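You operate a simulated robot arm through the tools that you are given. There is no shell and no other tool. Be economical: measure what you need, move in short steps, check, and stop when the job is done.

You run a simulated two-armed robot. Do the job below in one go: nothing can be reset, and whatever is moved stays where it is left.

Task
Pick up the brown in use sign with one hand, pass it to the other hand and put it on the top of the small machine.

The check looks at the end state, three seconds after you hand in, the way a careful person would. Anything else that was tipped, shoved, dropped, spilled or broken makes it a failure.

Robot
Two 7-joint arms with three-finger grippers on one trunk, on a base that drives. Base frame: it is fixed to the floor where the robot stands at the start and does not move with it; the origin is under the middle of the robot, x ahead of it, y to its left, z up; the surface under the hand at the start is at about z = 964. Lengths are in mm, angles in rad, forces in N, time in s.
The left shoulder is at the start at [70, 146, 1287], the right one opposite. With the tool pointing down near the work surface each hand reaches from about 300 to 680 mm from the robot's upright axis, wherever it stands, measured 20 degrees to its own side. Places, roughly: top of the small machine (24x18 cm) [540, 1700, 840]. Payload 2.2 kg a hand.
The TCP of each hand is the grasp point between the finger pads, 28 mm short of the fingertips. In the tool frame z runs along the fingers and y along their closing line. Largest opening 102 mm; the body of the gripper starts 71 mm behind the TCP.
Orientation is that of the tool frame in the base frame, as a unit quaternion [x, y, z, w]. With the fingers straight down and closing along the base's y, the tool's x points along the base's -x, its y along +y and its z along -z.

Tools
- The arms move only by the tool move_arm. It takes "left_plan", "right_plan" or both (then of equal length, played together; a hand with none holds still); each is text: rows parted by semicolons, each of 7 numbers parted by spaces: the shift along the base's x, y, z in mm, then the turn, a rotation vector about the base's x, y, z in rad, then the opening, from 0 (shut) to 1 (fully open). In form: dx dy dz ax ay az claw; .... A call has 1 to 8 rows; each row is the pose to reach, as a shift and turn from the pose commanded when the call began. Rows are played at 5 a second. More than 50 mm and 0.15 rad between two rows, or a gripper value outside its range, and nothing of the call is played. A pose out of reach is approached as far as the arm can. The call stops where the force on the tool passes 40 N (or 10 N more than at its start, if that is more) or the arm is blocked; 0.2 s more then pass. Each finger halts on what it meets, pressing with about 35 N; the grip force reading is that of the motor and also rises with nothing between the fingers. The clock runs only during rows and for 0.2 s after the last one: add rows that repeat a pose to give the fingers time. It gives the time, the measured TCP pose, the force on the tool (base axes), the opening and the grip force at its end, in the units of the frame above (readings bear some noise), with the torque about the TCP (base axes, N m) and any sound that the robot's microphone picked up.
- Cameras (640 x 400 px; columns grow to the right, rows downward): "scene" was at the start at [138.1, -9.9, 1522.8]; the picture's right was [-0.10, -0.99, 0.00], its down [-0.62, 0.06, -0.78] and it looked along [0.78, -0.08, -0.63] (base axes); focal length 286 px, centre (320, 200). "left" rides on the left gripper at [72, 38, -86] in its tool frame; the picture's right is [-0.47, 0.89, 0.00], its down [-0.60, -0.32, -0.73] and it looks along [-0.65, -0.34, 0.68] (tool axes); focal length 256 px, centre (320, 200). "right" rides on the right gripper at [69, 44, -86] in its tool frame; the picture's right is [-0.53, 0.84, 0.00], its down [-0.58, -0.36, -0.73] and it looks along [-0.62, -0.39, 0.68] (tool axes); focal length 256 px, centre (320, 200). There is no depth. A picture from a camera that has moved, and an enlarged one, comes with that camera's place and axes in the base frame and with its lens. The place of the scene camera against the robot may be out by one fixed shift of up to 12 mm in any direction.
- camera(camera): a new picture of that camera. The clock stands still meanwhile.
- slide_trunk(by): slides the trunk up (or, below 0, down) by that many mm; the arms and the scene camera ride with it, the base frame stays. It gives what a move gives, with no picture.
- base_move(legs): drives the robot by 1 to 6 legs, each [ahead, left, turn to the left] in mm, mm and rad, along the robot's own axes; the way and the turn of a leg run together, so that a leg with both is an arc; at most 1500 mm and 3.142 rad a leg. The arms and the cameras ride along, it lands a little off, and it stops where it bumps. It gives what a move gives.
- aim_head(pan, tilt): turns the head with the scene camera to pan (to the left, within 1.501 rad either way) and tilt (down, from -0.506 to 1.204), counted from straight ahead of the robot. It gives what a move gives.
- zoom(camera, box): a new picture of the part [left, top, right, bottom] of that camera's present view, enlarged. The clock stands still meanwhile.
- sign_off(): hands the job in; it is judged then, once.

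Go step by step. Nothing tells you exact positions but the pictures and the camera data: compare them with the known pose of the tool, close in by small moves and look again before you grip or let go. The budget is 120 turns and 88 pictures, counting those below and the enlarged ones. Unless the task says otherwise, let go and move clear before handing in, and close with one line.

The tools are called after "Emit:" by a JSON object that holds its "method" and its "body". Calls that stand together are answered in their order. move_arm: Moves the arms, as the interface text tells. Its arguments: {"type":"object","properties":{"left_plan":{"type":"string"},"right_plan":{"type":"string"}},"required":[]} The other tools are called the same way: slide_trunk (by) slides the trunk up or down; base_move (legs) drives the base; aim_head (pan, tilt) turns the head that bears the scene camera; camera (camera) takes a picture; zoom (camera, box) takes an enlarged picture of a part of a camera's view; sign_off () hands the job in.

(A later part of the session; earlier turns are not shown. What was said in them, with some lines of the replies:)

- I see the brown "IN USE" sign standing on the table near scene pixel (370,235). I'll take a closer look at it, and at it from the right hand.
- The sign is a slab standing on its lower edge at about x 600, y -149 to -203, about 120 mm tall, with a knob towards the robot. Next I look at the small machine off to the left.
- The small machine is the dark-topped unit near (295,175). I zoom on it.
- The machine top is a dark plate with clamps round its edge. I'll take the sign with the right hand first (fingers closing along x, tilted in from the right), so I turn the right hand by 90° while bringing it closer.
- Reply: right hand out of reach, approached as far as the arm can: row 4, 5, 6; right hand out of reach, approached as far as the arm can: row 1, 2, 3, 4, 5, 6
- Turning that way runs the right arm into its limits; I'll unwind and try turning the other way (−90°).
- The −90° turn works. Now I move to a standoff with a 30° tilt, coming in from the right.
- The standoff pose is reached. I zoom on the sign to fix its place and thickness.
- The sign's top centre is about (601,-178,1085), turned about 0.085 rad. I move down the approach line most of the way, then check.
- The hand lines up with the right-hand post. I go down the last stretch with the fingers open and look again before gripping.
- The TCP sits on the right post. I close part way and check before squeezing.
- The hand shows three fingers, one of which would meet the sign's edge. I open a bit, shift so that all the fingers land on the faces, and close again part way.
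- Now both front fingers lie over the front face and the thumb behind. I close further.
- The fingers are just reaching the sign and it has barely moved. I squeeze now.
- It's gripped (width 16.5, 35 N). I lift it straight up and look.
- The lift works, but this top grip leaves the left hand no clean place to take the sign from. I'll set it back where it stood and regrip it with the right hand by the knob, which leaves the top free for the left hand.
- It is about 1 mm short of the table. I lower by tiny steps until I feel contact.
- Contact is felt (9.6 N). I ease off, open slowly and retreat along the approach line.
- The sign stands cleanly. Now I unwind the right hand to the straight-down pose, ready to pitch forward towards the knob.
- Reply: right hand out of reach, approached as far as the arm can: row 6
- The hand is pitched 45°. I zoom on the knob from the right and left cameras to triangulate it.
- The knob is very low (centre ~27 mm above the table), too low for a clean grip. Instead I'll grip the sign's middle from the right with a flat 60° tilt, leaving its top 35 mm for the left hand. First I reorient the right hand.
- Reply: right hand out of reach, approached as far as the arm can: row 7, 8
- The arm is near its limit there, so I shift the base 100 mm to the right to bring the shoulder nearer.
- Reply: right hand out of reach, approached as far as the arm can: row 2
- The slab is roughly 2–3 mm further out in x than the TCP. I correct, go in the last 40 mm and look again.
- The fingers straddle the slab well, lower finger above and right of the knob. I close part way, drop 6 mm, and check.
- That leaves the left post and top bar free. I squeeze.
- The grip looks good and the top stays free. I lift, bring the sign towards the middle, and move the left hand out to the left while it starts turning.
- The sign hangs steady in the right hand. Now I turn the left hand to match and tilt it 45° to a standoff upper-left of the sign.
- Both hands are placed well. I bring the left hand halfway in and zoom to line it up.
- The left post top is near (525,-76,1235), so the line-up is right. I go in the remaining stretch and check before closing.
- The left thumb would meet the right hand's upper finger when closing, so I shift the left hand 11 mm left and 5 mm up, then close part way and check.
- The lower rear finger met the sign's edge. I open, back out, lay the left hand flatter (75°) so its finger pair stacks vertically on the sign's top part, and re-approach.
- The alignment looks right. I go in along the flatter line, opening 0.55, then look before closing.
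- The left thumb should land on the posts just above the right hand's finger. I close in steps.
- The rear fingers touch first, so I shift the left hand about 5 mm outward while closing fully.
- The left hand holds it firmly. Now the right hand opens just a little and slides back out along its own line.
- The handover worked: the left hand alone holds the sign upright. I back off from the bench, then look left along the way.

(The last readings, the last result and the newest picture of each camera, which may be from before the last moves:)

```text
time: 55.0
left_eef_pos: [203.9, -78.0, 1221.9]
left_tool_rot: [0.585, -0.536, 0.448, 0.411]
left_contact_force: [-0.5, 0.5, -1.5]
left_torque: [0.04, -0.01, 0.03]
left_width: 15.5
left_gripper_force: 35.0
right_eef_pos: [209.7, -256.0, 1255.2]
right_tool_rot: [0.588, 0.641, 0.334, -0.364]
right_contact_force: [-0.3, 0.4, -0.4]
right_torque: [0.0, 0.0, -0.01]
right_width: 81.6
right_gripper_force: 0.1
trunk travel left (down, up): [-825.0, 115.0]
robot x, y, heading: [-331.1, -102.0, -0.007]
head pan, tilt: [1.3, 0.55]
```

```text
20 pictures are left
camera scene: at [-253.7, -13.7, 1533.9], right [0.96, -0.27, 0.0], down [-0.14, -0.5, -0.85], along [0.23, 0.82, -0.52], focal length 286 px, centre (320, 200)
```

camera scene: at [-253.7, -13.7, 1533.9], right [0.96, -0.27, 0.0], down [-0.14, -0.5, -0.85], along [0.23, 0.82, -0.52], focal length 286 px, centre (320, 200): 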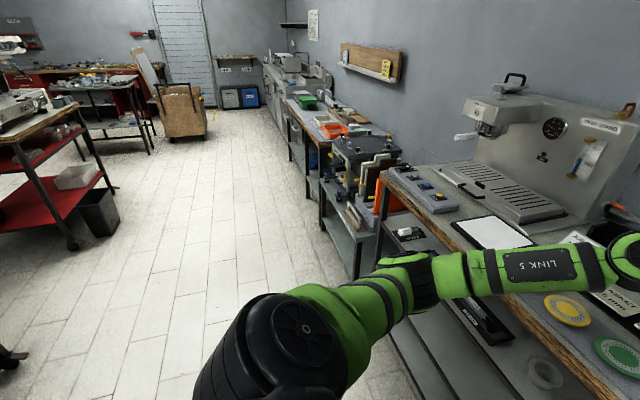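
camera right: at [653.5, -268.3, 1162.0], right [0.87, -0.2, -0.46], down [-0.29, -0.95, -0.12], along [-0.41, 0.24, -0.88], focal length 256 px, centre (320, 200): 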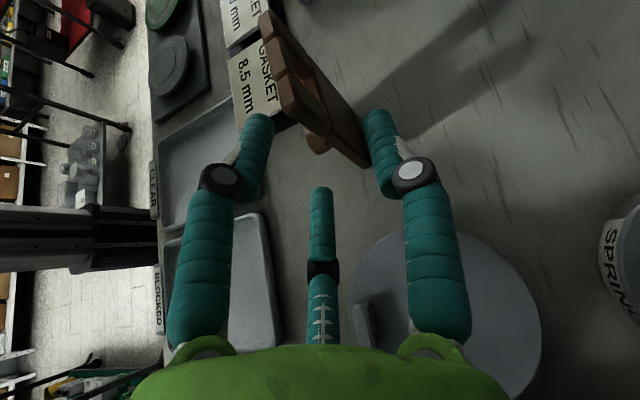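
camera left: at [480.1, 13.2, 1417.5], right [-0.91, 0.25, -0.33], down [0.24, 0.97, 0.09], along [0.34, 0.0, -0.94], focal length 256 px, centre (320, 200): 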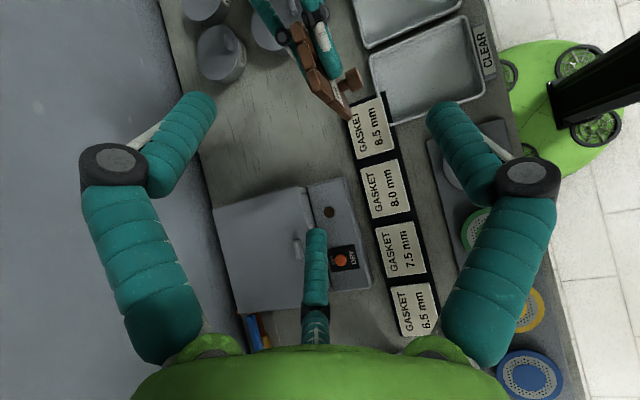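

The aisle is clear. I drive left about 1.8 m in two legs at this distance.

Emit:
{"method": "base_move", "body": {"legs": [[0, 900, 0], [0, 895, 0]]}}

Emit:
{"method": "aim_head", "body": {"pan": 0.0, "tilt": 0.75}}

Emit:
{"method": "camera", "body": {"camera": "scene"}}

```text
time: 63.9
left_eef_pos: [221.5, 1695.2, 1221.3]
left_tool_rot: [0.587, -0.534, 0.45, 0.41]
left_contact_force: [0.8, 0.1, -0.3]
left_torque: [0.04, 0.03, -0.03]
left_width: 15.7
left_gripper_force: 35.2
right_eef_pos: [225.5, 1515.4, 1255.4]
right_tool_rot: [0.586, 0.642, 0.334, -0.365]
right_contact_force: [0.5, -0.4, -0.4]
right_torque: [0.05, -0.03, 0.01]
right_width: 81.8
right_gripper_force: 0.0
trunk travel left (down, up): [-825.0, 115.0]
robot x, y, heading: [-313.4, 1666.1, 0.008]
head pan, tilt: [1.3, 0.55]
```

```text
time: 65.4
left_eef_pos: [221.0, 1695.4, 1222.0]
left_tool_rot: [0.587, -0.533, 0.451, 0.41]
left_contact_force: [-0.1, 0.4, -0.7]
left_torque: [0.01, 0.04, 0.01]
left_width: 15.8
left_gripper_force: 34.7
right_eef_pos: [225.6, 1515.9, 1255.3]
right_tool_rot: [0.585, 0.643, 0.333, -0.365]
right_contact_force: [-0.3, 0.4, -0.2]
right_torque: [-0.01, 0.0, -0.01]
right_width: 81.3
right_gripper_force: 0.0
trunk travel left (down, up): [-825.0, 115.0]
robot x, y, heading: [-315.1, 1665.7, 0.01]
head pan, tilt: [0.0, 0.75]
```

```text
19 pictures are left
camera scene: at [-177.9, 1669.0, 1516.5], right [0.01, -1.0, 0.0], down [-0.68, 0.0, -0.73], along [0.73, 0.0, -0.68], focal length 286 px, centre (320, 200)
```

scene: 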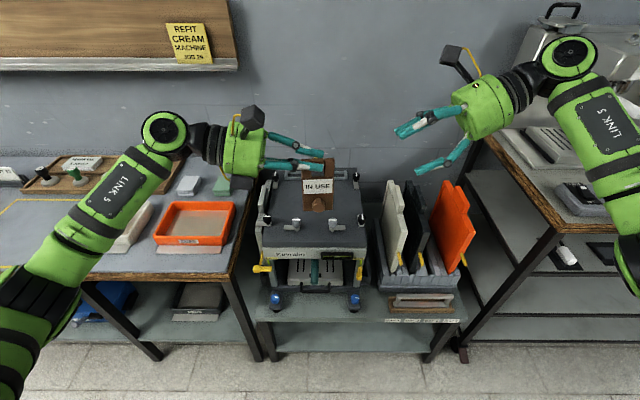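

The small machine is ahead; its top plate has toggle clamps round the rim with a clear middle. I zoom in on it.

Emit:
{"method": "zoom", "body": {"camera": "scene", "box": [240, 150, 400, 250]}}

```text
4.00 times, centred on (320, 200) of scene
camera zoom: at [-177.9, 1669.0, 1516.5], right [0.01, -1.0, 0.0], down [-0.68, 0.0, -0.73], along [0.73, 0.0, -0.68], focal length 1144 px, centre (320, 200)
```

zoom: 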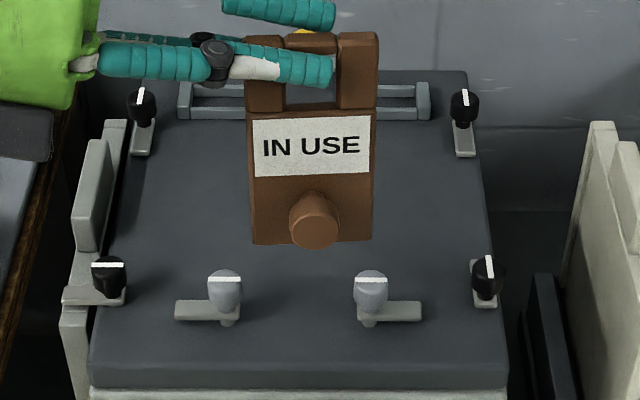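

The plate spans about x 370–735, y 1527–1838, with a clear middle near (555,1690). I first lower the left hand 170 mm here in the open, to keep the elbow high enough over the neighbouring bench.

Emit:
{"method": "move_arm", "body": {"left_plan": "0 0 -40 0 0 0 0; 0 0 -80 0 0 0 0; 0 0 -120 0 0 0 0; 0 0 -160 0 0 0 0; 0 0 -170 0 0 0 0"}}

Emit:
{"method": "camera", "body": {"camera": "scene"}}

```text
time: 66.6
left_eef_pos: [218.6, 1696.4, 1050.7]
left_tool_rot: [0.587, -0.534, 0.45, 0.41]
left_contact_force: [-0.1, 0.4, -0.9]
left_torque: [0.02, 0.0, -0.02]
left_width: 15.3
left_gripper_force: 35.1
right_eef_pos: [226.8, 1516.4, 1255.9]
right_tool_rot: [0.586, 0.642, 0.334, -0.365]
right_contact_force: [-0.2, -0.4, 0.4]
right_torque: [-0.01, 0.03, 0.0]
right_width: 81.5
right_gripper_force: 0.1
trunk travel left (down, up): [-825.0, 115.0]
robot x, y, heading: [-315.2, 1667.7, 0.002]
head pan, tilt: [0.0, 0.75]
```

```text
17 pictures are left
camera scene: at [-177.8, 1668.7, 1516.5], right [0.01, -1.0, 0.0], down [-0.68, 0.0, -0.73], along [0.73, 0.0, -0.68], focal length 286 px, centre (320, 200)
```

scene: 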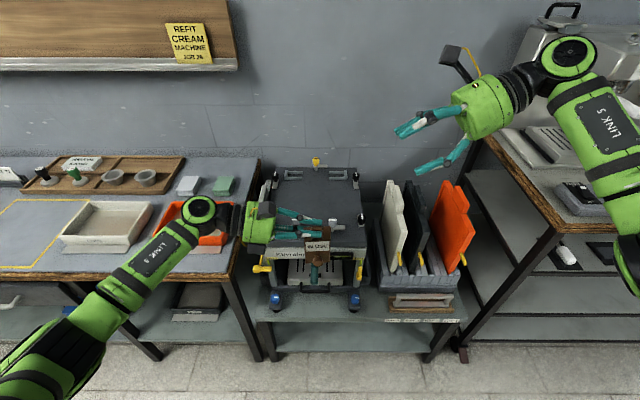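

I drive forward 325 mm, which carries the sign over the middle of the plate about 60 mm above the clamps.

Emit:
{"method": "base_move", "body": {"legs": [[325, 5, 0]]}}

Emit:
{"method": "camera", "body": {"camera": "scene"}}

```text
time: 68.9
left_eef_pos: [524.4, 1705.9, 1049.9]
left_tool_rot: [0.589, -0.533, 0.45, 0.409]
left_contact_force: [0.1, -1.0, -1.3]
left_torque: [-0.02, -0.04, -0.04]
left_width: 15.6
left_gripper_force: 35.1
right_eef_pos: [534.1, 1525.4, 1255.4]
right_tool_rot: [0.585, 0.643, 0.332, -0.366]
right_contact_force: [-0.6, -0.9, -0.6]
right_torque: [0.01, 0.0, 0.03]
right_width: 81.6
right_gripper_force: 0.0
trunk travel left (down, up): [-825.0, 115.0]
robot x, y, heading: [-7.7, 1679.7, 0.006]
head pan, tilt: [0.0, 0.75]
stopped in leg 1: the robot was blocked; the commanded pose is now the measured one
```

```text
16 pictures are left
camera scene: at [128.3, 1676.4, 1516.3], right [0.01, -1.0, 0.0], down [-0.68, -0.01, -0.73], along [0.73, 0.01, -0.68], focal length 286 px, centre (320, 200)
```

scene: 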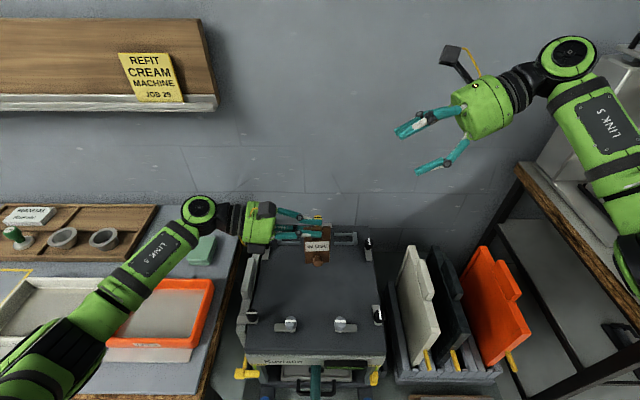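

The base stopped a few millimetres early; I check what it touched by looking down and to the left.

Emit:
{"method": "aim_head", "body": {"pan": 0.5, "tilt": 1.1}}

Emit:
{"method": "camera", "body": {"camera": "scene"}}

```text
time: 69.8
left_eef_pos: [524.4, 1706.0, 1050.0]
left_tool_rot: [0.588, -0.534, 0.449, 0.41]
left_contact_force: [0.0, -0.3, -1.4]
left_torque: [0.01, 0.01, -0.03]
left_width: 15.7
left_gripper_force: 34.8
right_eef_pos: [533.8, 1525.5, 1255.8]
right_tool_rot: [0.585, 0.643, 0.332, -0.366]
right_contact_force: [-0.4, -0.6, -0.2]
right_torque: [-0.03, -0.02, 0.03]
right_width: 81.6
right_gripper_force: 0.0
trunk travel left (down, up): [-825.0, 115.0]
robot x, y, heading: [-8.6, 1674.7, 0.011]
head pan, tilt: [0.499, 1.1]
```

```text
15 pictures are left
camera scene: at [100.1, 1706.3, 1490.7], right [0.49, -0.87, 0.0], down [-0.78, -0.43, -0.45], along [0.4, 0.22, -0.89], focal length 286 px, centre (320, 200)
```

scene: 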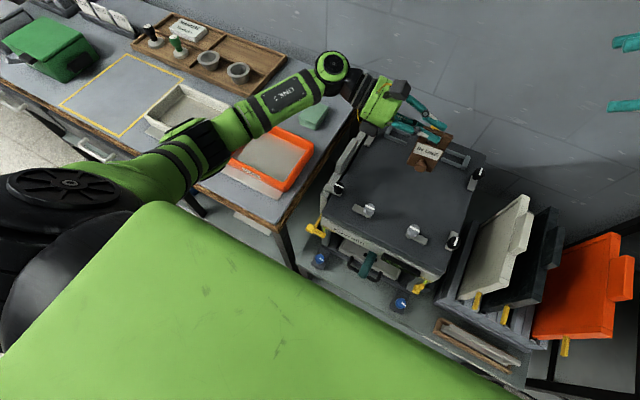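

Nothing has been displaced; the base merely touches the stand. I ease back 8 mm, then lower the sign most of the way with the arm.

Emit:
{"method": "base_move", "body": {"legs": [[-8, 0, 0]]}}

Emit:
{"method": "aim_head", "body": {"pan": 0.1, "tilt": 0.8}}

Emit:
{"method": "move_arm", "body": {"left_plan": "0 0 -25 0 0 0 0; 0 0 -50 0 0 0 0; 0 0 -70 0 0 0 0; 0 0 -80 0 0 0 0"}}

Emit:
{"method": "camera", "body": {"camera": "scene"}}

```text
time: 70.5
left_eef_pos: [518.3, 1706.4, 1049.0]
left_tool_rot: [0.589, -0.533, 0.45, 0.41]
left_contact_force: [1.2, 0.2, -0.5]
left_torque: [-0.02, -0.01, -0.04]
left_width: 15.6
left_gripper_force: 35.0
right_eef_pos: [528.5, 1526.0, 1253.7]
right_tool_rot: [0.585, 0.643, 0.332, -0.367]
right_contact_force: [0.7, -1.3, -0.3]
right_torque: [-0.01, 0.06, 0.03]
right_width: 81.5
right_gripper_force: 0.1
trunk travel left (down, up): [-825.0, 115.0]
robot x, y, heading: [-17.8, 1679.4, 0.01]
head pan, tilt: [0.499, 1.1]
```

```text
time: 71.4
left_eef_pos: [515.9, 1705.5, 1051.0]
left_tool_rot: [0.588, -0.533, 0.45, 0.409]
left_contact_force: [-0.2, -0.5, -0.9]
left_torque: [0.02, -0.03, 0.03]
left_width: 15.6
left_gripper_force: 35.5
right_eef_pos: [524.2, 1525.0, 1256.1]
right_tool_rot: [0.585, 0.643, 0.332, -0.365]
right_contact_force: [-0.9, 0.8, 0.7]
right_torque: [-0.02, -0.02, 0.01]
right_width: 81.5
right_gripper_force: 0.0
trunk travel left (down, up): [-825.0, 115.0]
robot x, y, heading: [-15.3, 1675.4, 0.007]
head pan, tilt: [0.099, 0.799]
```

```text
time: 72.4
left_eef_pos: [516.3, 1706.4, 970.9]
left_tool_rot: [0.588, -0.533, 0.45, 0.409]
left_contact_force: [0.6, 0.0, -0.1]
left_torque: [0.04, 0.02, -0.01]
left_width: 15.6
left_gripper_force: 35.3
right_eef_pos: [524.4, 1526.6, 1256.9]
right_tool_rot: [0.585, 0.644, 0.331, -0.366]
right_contact_force: [-0.8, -0.3, -0.6]
right_torque: [0.0, 0.01, -0.02]
right_width: 81.6
right_gripper_force: 0.1
trunk travel left (down, up): [-825.0, 115.0]
robot x, y, heading: [-15.9, 1677.3, 0.016]
head pan, tilt: [0.099, 0.799]
```

```text
14 pictures are left
camera scene: at [116.8, 1684.3, 1512.5], right [0.11, -0.99, 0.0], down [-0.71, -0.08, -0.7], along [0.69, 0.08, -0.72], focal length 286 px, centre (320, 200)
```

scene: 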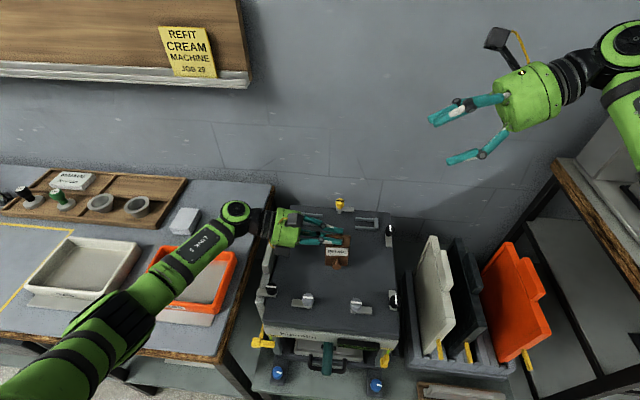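

Emit:
{"method": "zoom", "body": {"camera": "scene", "box": [248, 190, 424, 300]}}

```text
3.64 times, centred on (336, 245) of scene
camera zoom: at [116.8, 1684.3, 1512.5], right [0.11, -0.99, 0.0], down [-0.71, -0.08, -0.7], along [0.69, 0.08, -0.72], focal length 1040 px, centre (262, 36)
```

zoom: 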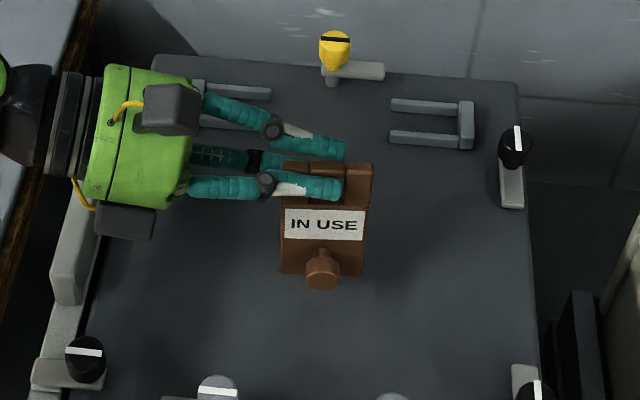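

The sign is above a clear patch, about 25 mm up. I lower in small steps and watch the force.

Emit:
{"method": "move_arm", "body": {"left_plan": "0 0 -7 0 0 0 0; 0 0 -14 0 0 0 0; 0 0 -18 0 0 0 0; 0 0 -20 0 0 0 0"}}

Emit:
{"method": "zoom", "body": {"camera": "scene", "box": [248, 190, 424, 300]}}

```text
time: 73.4
left_eef_pos: [515.6, 1707.3, 949.3]
left_tool_rot: [0.588, -0.534, 0.45, 0.409]
left_contact_force: [-0.5, -0.3, -1.0]
left_torque: [0.02, 0.0, -0.01]
left_width: 15.5
left_gripper_force: 35.5
right_eef_pos: [524.5, 1525.9, 1255.2]
right_tool_rot: [0.584, 0.644, 0.331, -0.367]
right_contact_force: [-0.4, -0.7, -0.3]
right_torque: [-0.02, 0.03, 0.01]
right_width: 81.4
right_gripper_force: 0.0
trunk travel left (down, up): [-825.0, 115.0]
robot x, y, heading: [-15.4, 1674.7, 0.008]
head pan, tilt: [0.099, 0.799]
```

```text
3.64 times, centred on (336, 245) of scene
camera zoom: at [116.7, 1684.3, 1512.5], right [0.11, -0.99, 0.0], down [-0.71, -0.08, -0.7], along [0.69, 0.08, -0.72], focal length 1040 px, centre (262, 36)
```

zoom: 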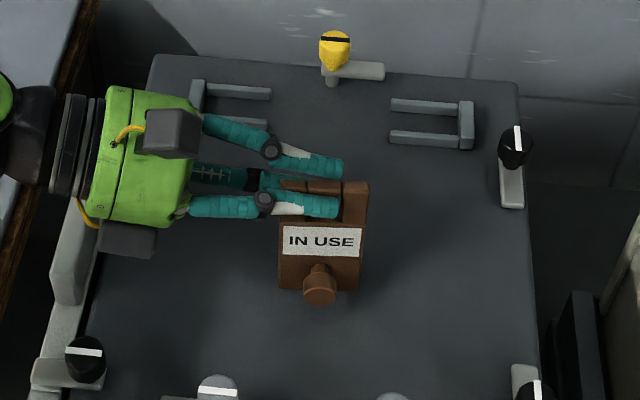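

Emit:
{"method": "move_arm", "body": {"left_plan": "0 0 -2 0 0 0 0; 0 0 -4 0 0 0 0"}}

```text
time: 74.0
left_eef_pos: [516.8, 1706.2, 946.3]
left_tool_rot: [0.589, -0.532, 0.451, 0.409]
left_contact_force: [0.4, -0.1, -1.9]
left_torque: [0.0, 0.02, 0.01]
left_width: 15.8
left_gripper_force: 35.5
right_eef_pos: [525.1, 1525.1, 1256.1]
right_tool_rot: [0.585, 0.644, 0.332, -0.366]
right_contact_force: [0.0, 0.3, 0.8]
right_torque: [0.01, 0.01, 0.0]
right_width: 81.6
right_gripper_force: 0.0
trunk travel left (down, up): [-825.0, 115.0]
robot x, y, heading: [-18.0, 1676.5, 0.009]
head pan, tilt: [0.099, 0.799]
```

No contact yet; I go on down in 1 mm-scale steps.

Emit:
{"method": "move_arm", "body": {"left_plan": "0 0 -1 0 0 0 0; 0 0 -2 0 0 0 0"}}

Emit:
{"method": "move_arm", "body": {"left_plan": "0 0 -1 0 0 0 0; 0 0 -2 0 0 0 0"}}

```text
time: 74.6
left_eef_pos: [515.3, 1706.3, 943.5]
left_tool_rot: [0.588, -0.532, 0.451, 0.409]
left_contact_force: [-0.2, -0.1, -0.1]
left_torque: [0.0, -0.02, 0.0]
left_width: 15.7
left_gripper_force: 34.7
right_eef_pos: [524.5, 1525.5, 1255.9]
right_tool_rot: [0.585, 0.643, 0.332, -0.366]
right_contact_force: [0.3, 0.4, -0.4]
right_torque: [0.01, 0.01, 0.0]
right_width: 81.4
right_gripper_force: 0.0
trunk travel left (down, up): [-825.0, 115.0]
robot x, y, heading: [-15.3, 1679.0, 0.007]
head pan, tilt: [0.099, 0.799]
```

```text
time: 75.2
left_eef_pos: [515.9, 1708.0, 942.2]
left_tool_rot: [0.589, -0.533, 0.45, 0.408]
left_contact_force: [0.0, 0.4, 0.1]
left_torque: [-0.03, 0.03, 0.02]
left_width: 15.5
left_gripper_force: 35.5
right_eef_pos: [525.6, 1526.0, 1254.7]
right_tool_rot: [0.585, 0.644, 0.331, -0.365]
right_contact_force: [-0.4, 0.5, 0.0]
right_torque: [0.03, 0.01, 0.0]
right_width: 81.8
right_gripper_force: 0.0
trunk travel left (down, up): [-825.0, 115.0]
robot x, y, heading: [-13.7, 1677.1, 0.008]
head pan, tilt: [0.099, 0.799]
```

Emit:
{"method": "move_arm", "body": {"left_plan": "0 0 -1.5 0 0 0 0; 0 0 -3 0 0 0 0"}}

Emit:
{"method": "zoom", "body": {"camera": "scene", "box": [300, 225, 380, 275]}}

```text
time: 75.8
left_eef_pos: [516.0, 1707.1, 940.7]
left_tool_rot: [0.587, -0.532, 0.452, 0.409]
left_contact_force: [-0.5, 2.2, 7.9]
left_torque: [0.18, -0.01, -0.05]
left_width: 15.6
left_gripper_force: 34.6
right_eef_pos: [523.8, 1525.8, 1255.5]
right_tool_rot: [0.585, 0.643, 0.332, -0.365]
right_contact_force: [-0.6, 0.3, -1.1]
right_torque: [-0.01, -0.02, -0.02]
right_width: 81.8
right_gripper_force: 0.1
trunk travel left (down, up): [-825.0, 115.0]
robot x, y, heading: [-15.3, 1678.2, 0.007]
head pan, tilt: [0.099, 0.799]
```

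```text
8.00 times, centred on (340, 250) of scene
camera zoom: at [115.0, 1684.7, 1512.8], right [0.11, -0.99, 0.0], down [-0.71, -0.08, -0.7], along [0.69, 0.08, -0.72], focal length 2289 px, centre (160, -200)
```

zoom: 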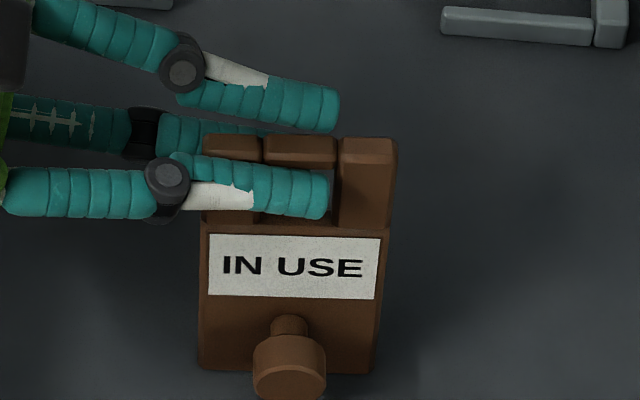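

Contact is felt (8 N) and the sign stands upright on the plate. I open slowly and retreat along the hand's own line, up and to the left.

Emit:
{"method": "move_arm", "body": {"left_plan": "0 0 0.5 0 0 0 0.1; 0 0 0.5 0 0 0 0.2; 0 0 0.5 0 0 0 0.3; 0 0 0.5 0 0 0 0.45; 0 0 0.5 0 0 0 0.55; -1 12 4 0 0 0 0.6; -3 35 12 0 0 0 0.6; -6 72 25 0 0 0 0.6"}}

Emit:
{"method": "zoom", "body": {"camera": "scene", "box": [248, 190, 424, 300]}}

```text
time: 77.6
left_eef_pos: [511.2, 1780.2, 961.6]
left_tool_rot: [0.588, -0.533, 0.451, 0.409]
left_contact_force: [0.8, -0.2, -0.5]
left_torque: [-0.03, -0.01, 0.05]
left_width: 61.3
left_gripper_force: 0.1
right_eef_pos: [524.1, 1527.7, 1256.2]
right_tool_rot: [0.584, 0.644, 0.332, -0.366]
right_contact_force: [1.2, 0.1, 0.7]
right_torque: [-0.02, 0.02, 0.01]
right_width: 81.5
right_gripper_force: 0.1
trunk travel left (down, up): [-825.0, 115.0]
robot x, y, heading: [-15.6, 1675.6, 0.005]
head pan, tilt: [0.099, 0.799]
```

```text
3.64 times, centred on (336, 245) of scene
camera zoom: at [115.9, 1686.0, 1512.5], right [0.11, -0.99, 0.0], down [-0.71, -0.08, -0.7], along [0.69, 0.07, -0.72], focal length 1040 px, centre (262, 36)
```

zoom: 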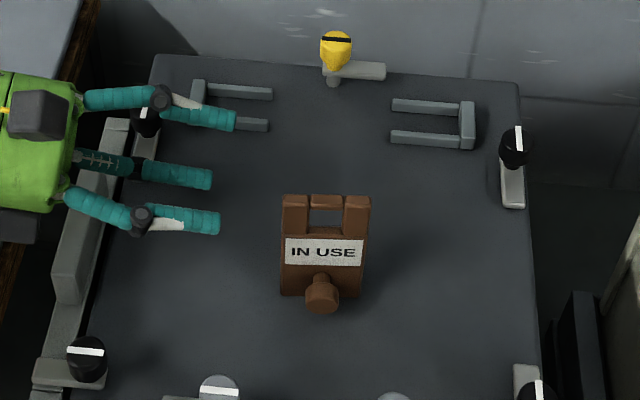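

The sign stands free on the machine. I lift the left hand straight up, well clear of the clamps, and take a last look.

Emit:
{"method": "move_arm", "body": {"left_plan": "0 5 40 0 0 0 0.6; 0 5 80 0 0 0 0.6; 0 5 120 0 0 0 0.6; 0 5 160 0 0 0 0.6"}}

Emit:
{"method": "base_move", "body": {"legs": [[-200, 0, 0]]}}

Emit:
{"method": "camera", "body": {"camera": "scene"}}

```text
time: 78.6
left_eef_pos: [509.3, 1785.4, 1120.1]
left_tool_rot: [0.588, -0.533, 0.45, 0.41]
left_contact_force: [0.2, 1.0, 0.1]
left_torque: [0.0, -0.01, 0.0]
left_width: 61.3
left_gripper_force: 0.2
right_eef_pos: [525.3, 1525.4, 1255.2]
right_tool_rot: [0.585, 0.644, 0.332, -0.365]
right_contact_force: [-0.2, -0.1, -0.7]
right_torque: [0.0, -0.02, -0.04]
right_width: 81.7
right_gripper_force: 0.1
trunk travel left (down, up): [-825.0, 115.0]
robot x, y, heading: [-16.6, 1676.9, 0.005]
head pan, tilt: [0.099, 0.799]
```

```text
time: 80.2
left_eef_pos: [310.1, 1780.4, 1119.5]
left_tool_rot: [0.587, -0.534, 0.449, 0.411]
left_contact_force: [0.2, -0.1, 0.2]
left_torque: [0.0, -0.01, 0.0]
left_width: 61.3
left_gripper_force: 0.0
right_eef_pos: [323.8, 1521.2, 1254.5]
right_tool_rot: [0.587, 0.641, 0.332, -0.366]
right_contact_force: [0.8, 0.3, -1.1]
right_torque: [0.0, 0.02, 0.0]
right_width: 81.7
right_gripper_force: 0.0
trunk travel left (down, up): [-825.0, 115.0]
robot x, y, heading: [-221.8, 1678.6, 0.006]
head pan, tilt: [0.099, 0.799]
```

```text
9 pictures are left
camera scene: at [-84.2, 1682.3, 1512.2], right [0.1, -0.99, 0.0], down [-0.71, -0.07, -0.7], along [0.69, 0.07, -0.72], focal length 286 px, centre (320, 200)
```

scene: 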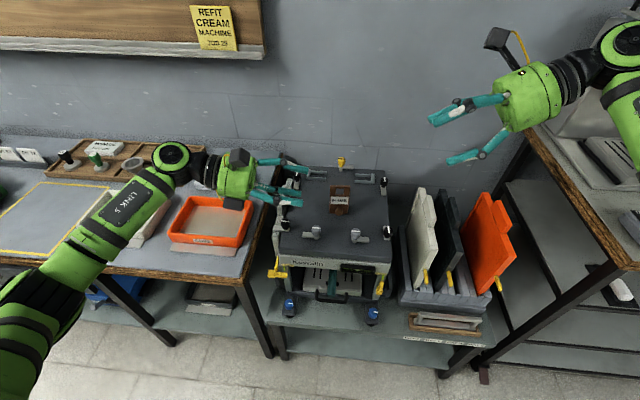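

The sign stands upright in the middle of the small machine's top, nothing else looks disturbed, and both hands are clear. I hand in now.

Emit:
{"method": "sign_off", "body": {}}

```text
The job is handed in.
```

The right hand picked up the brown "IN USE" sign and passed it to the left hand. The left hand stood it upright on top of the small machine, let go and moved clear.
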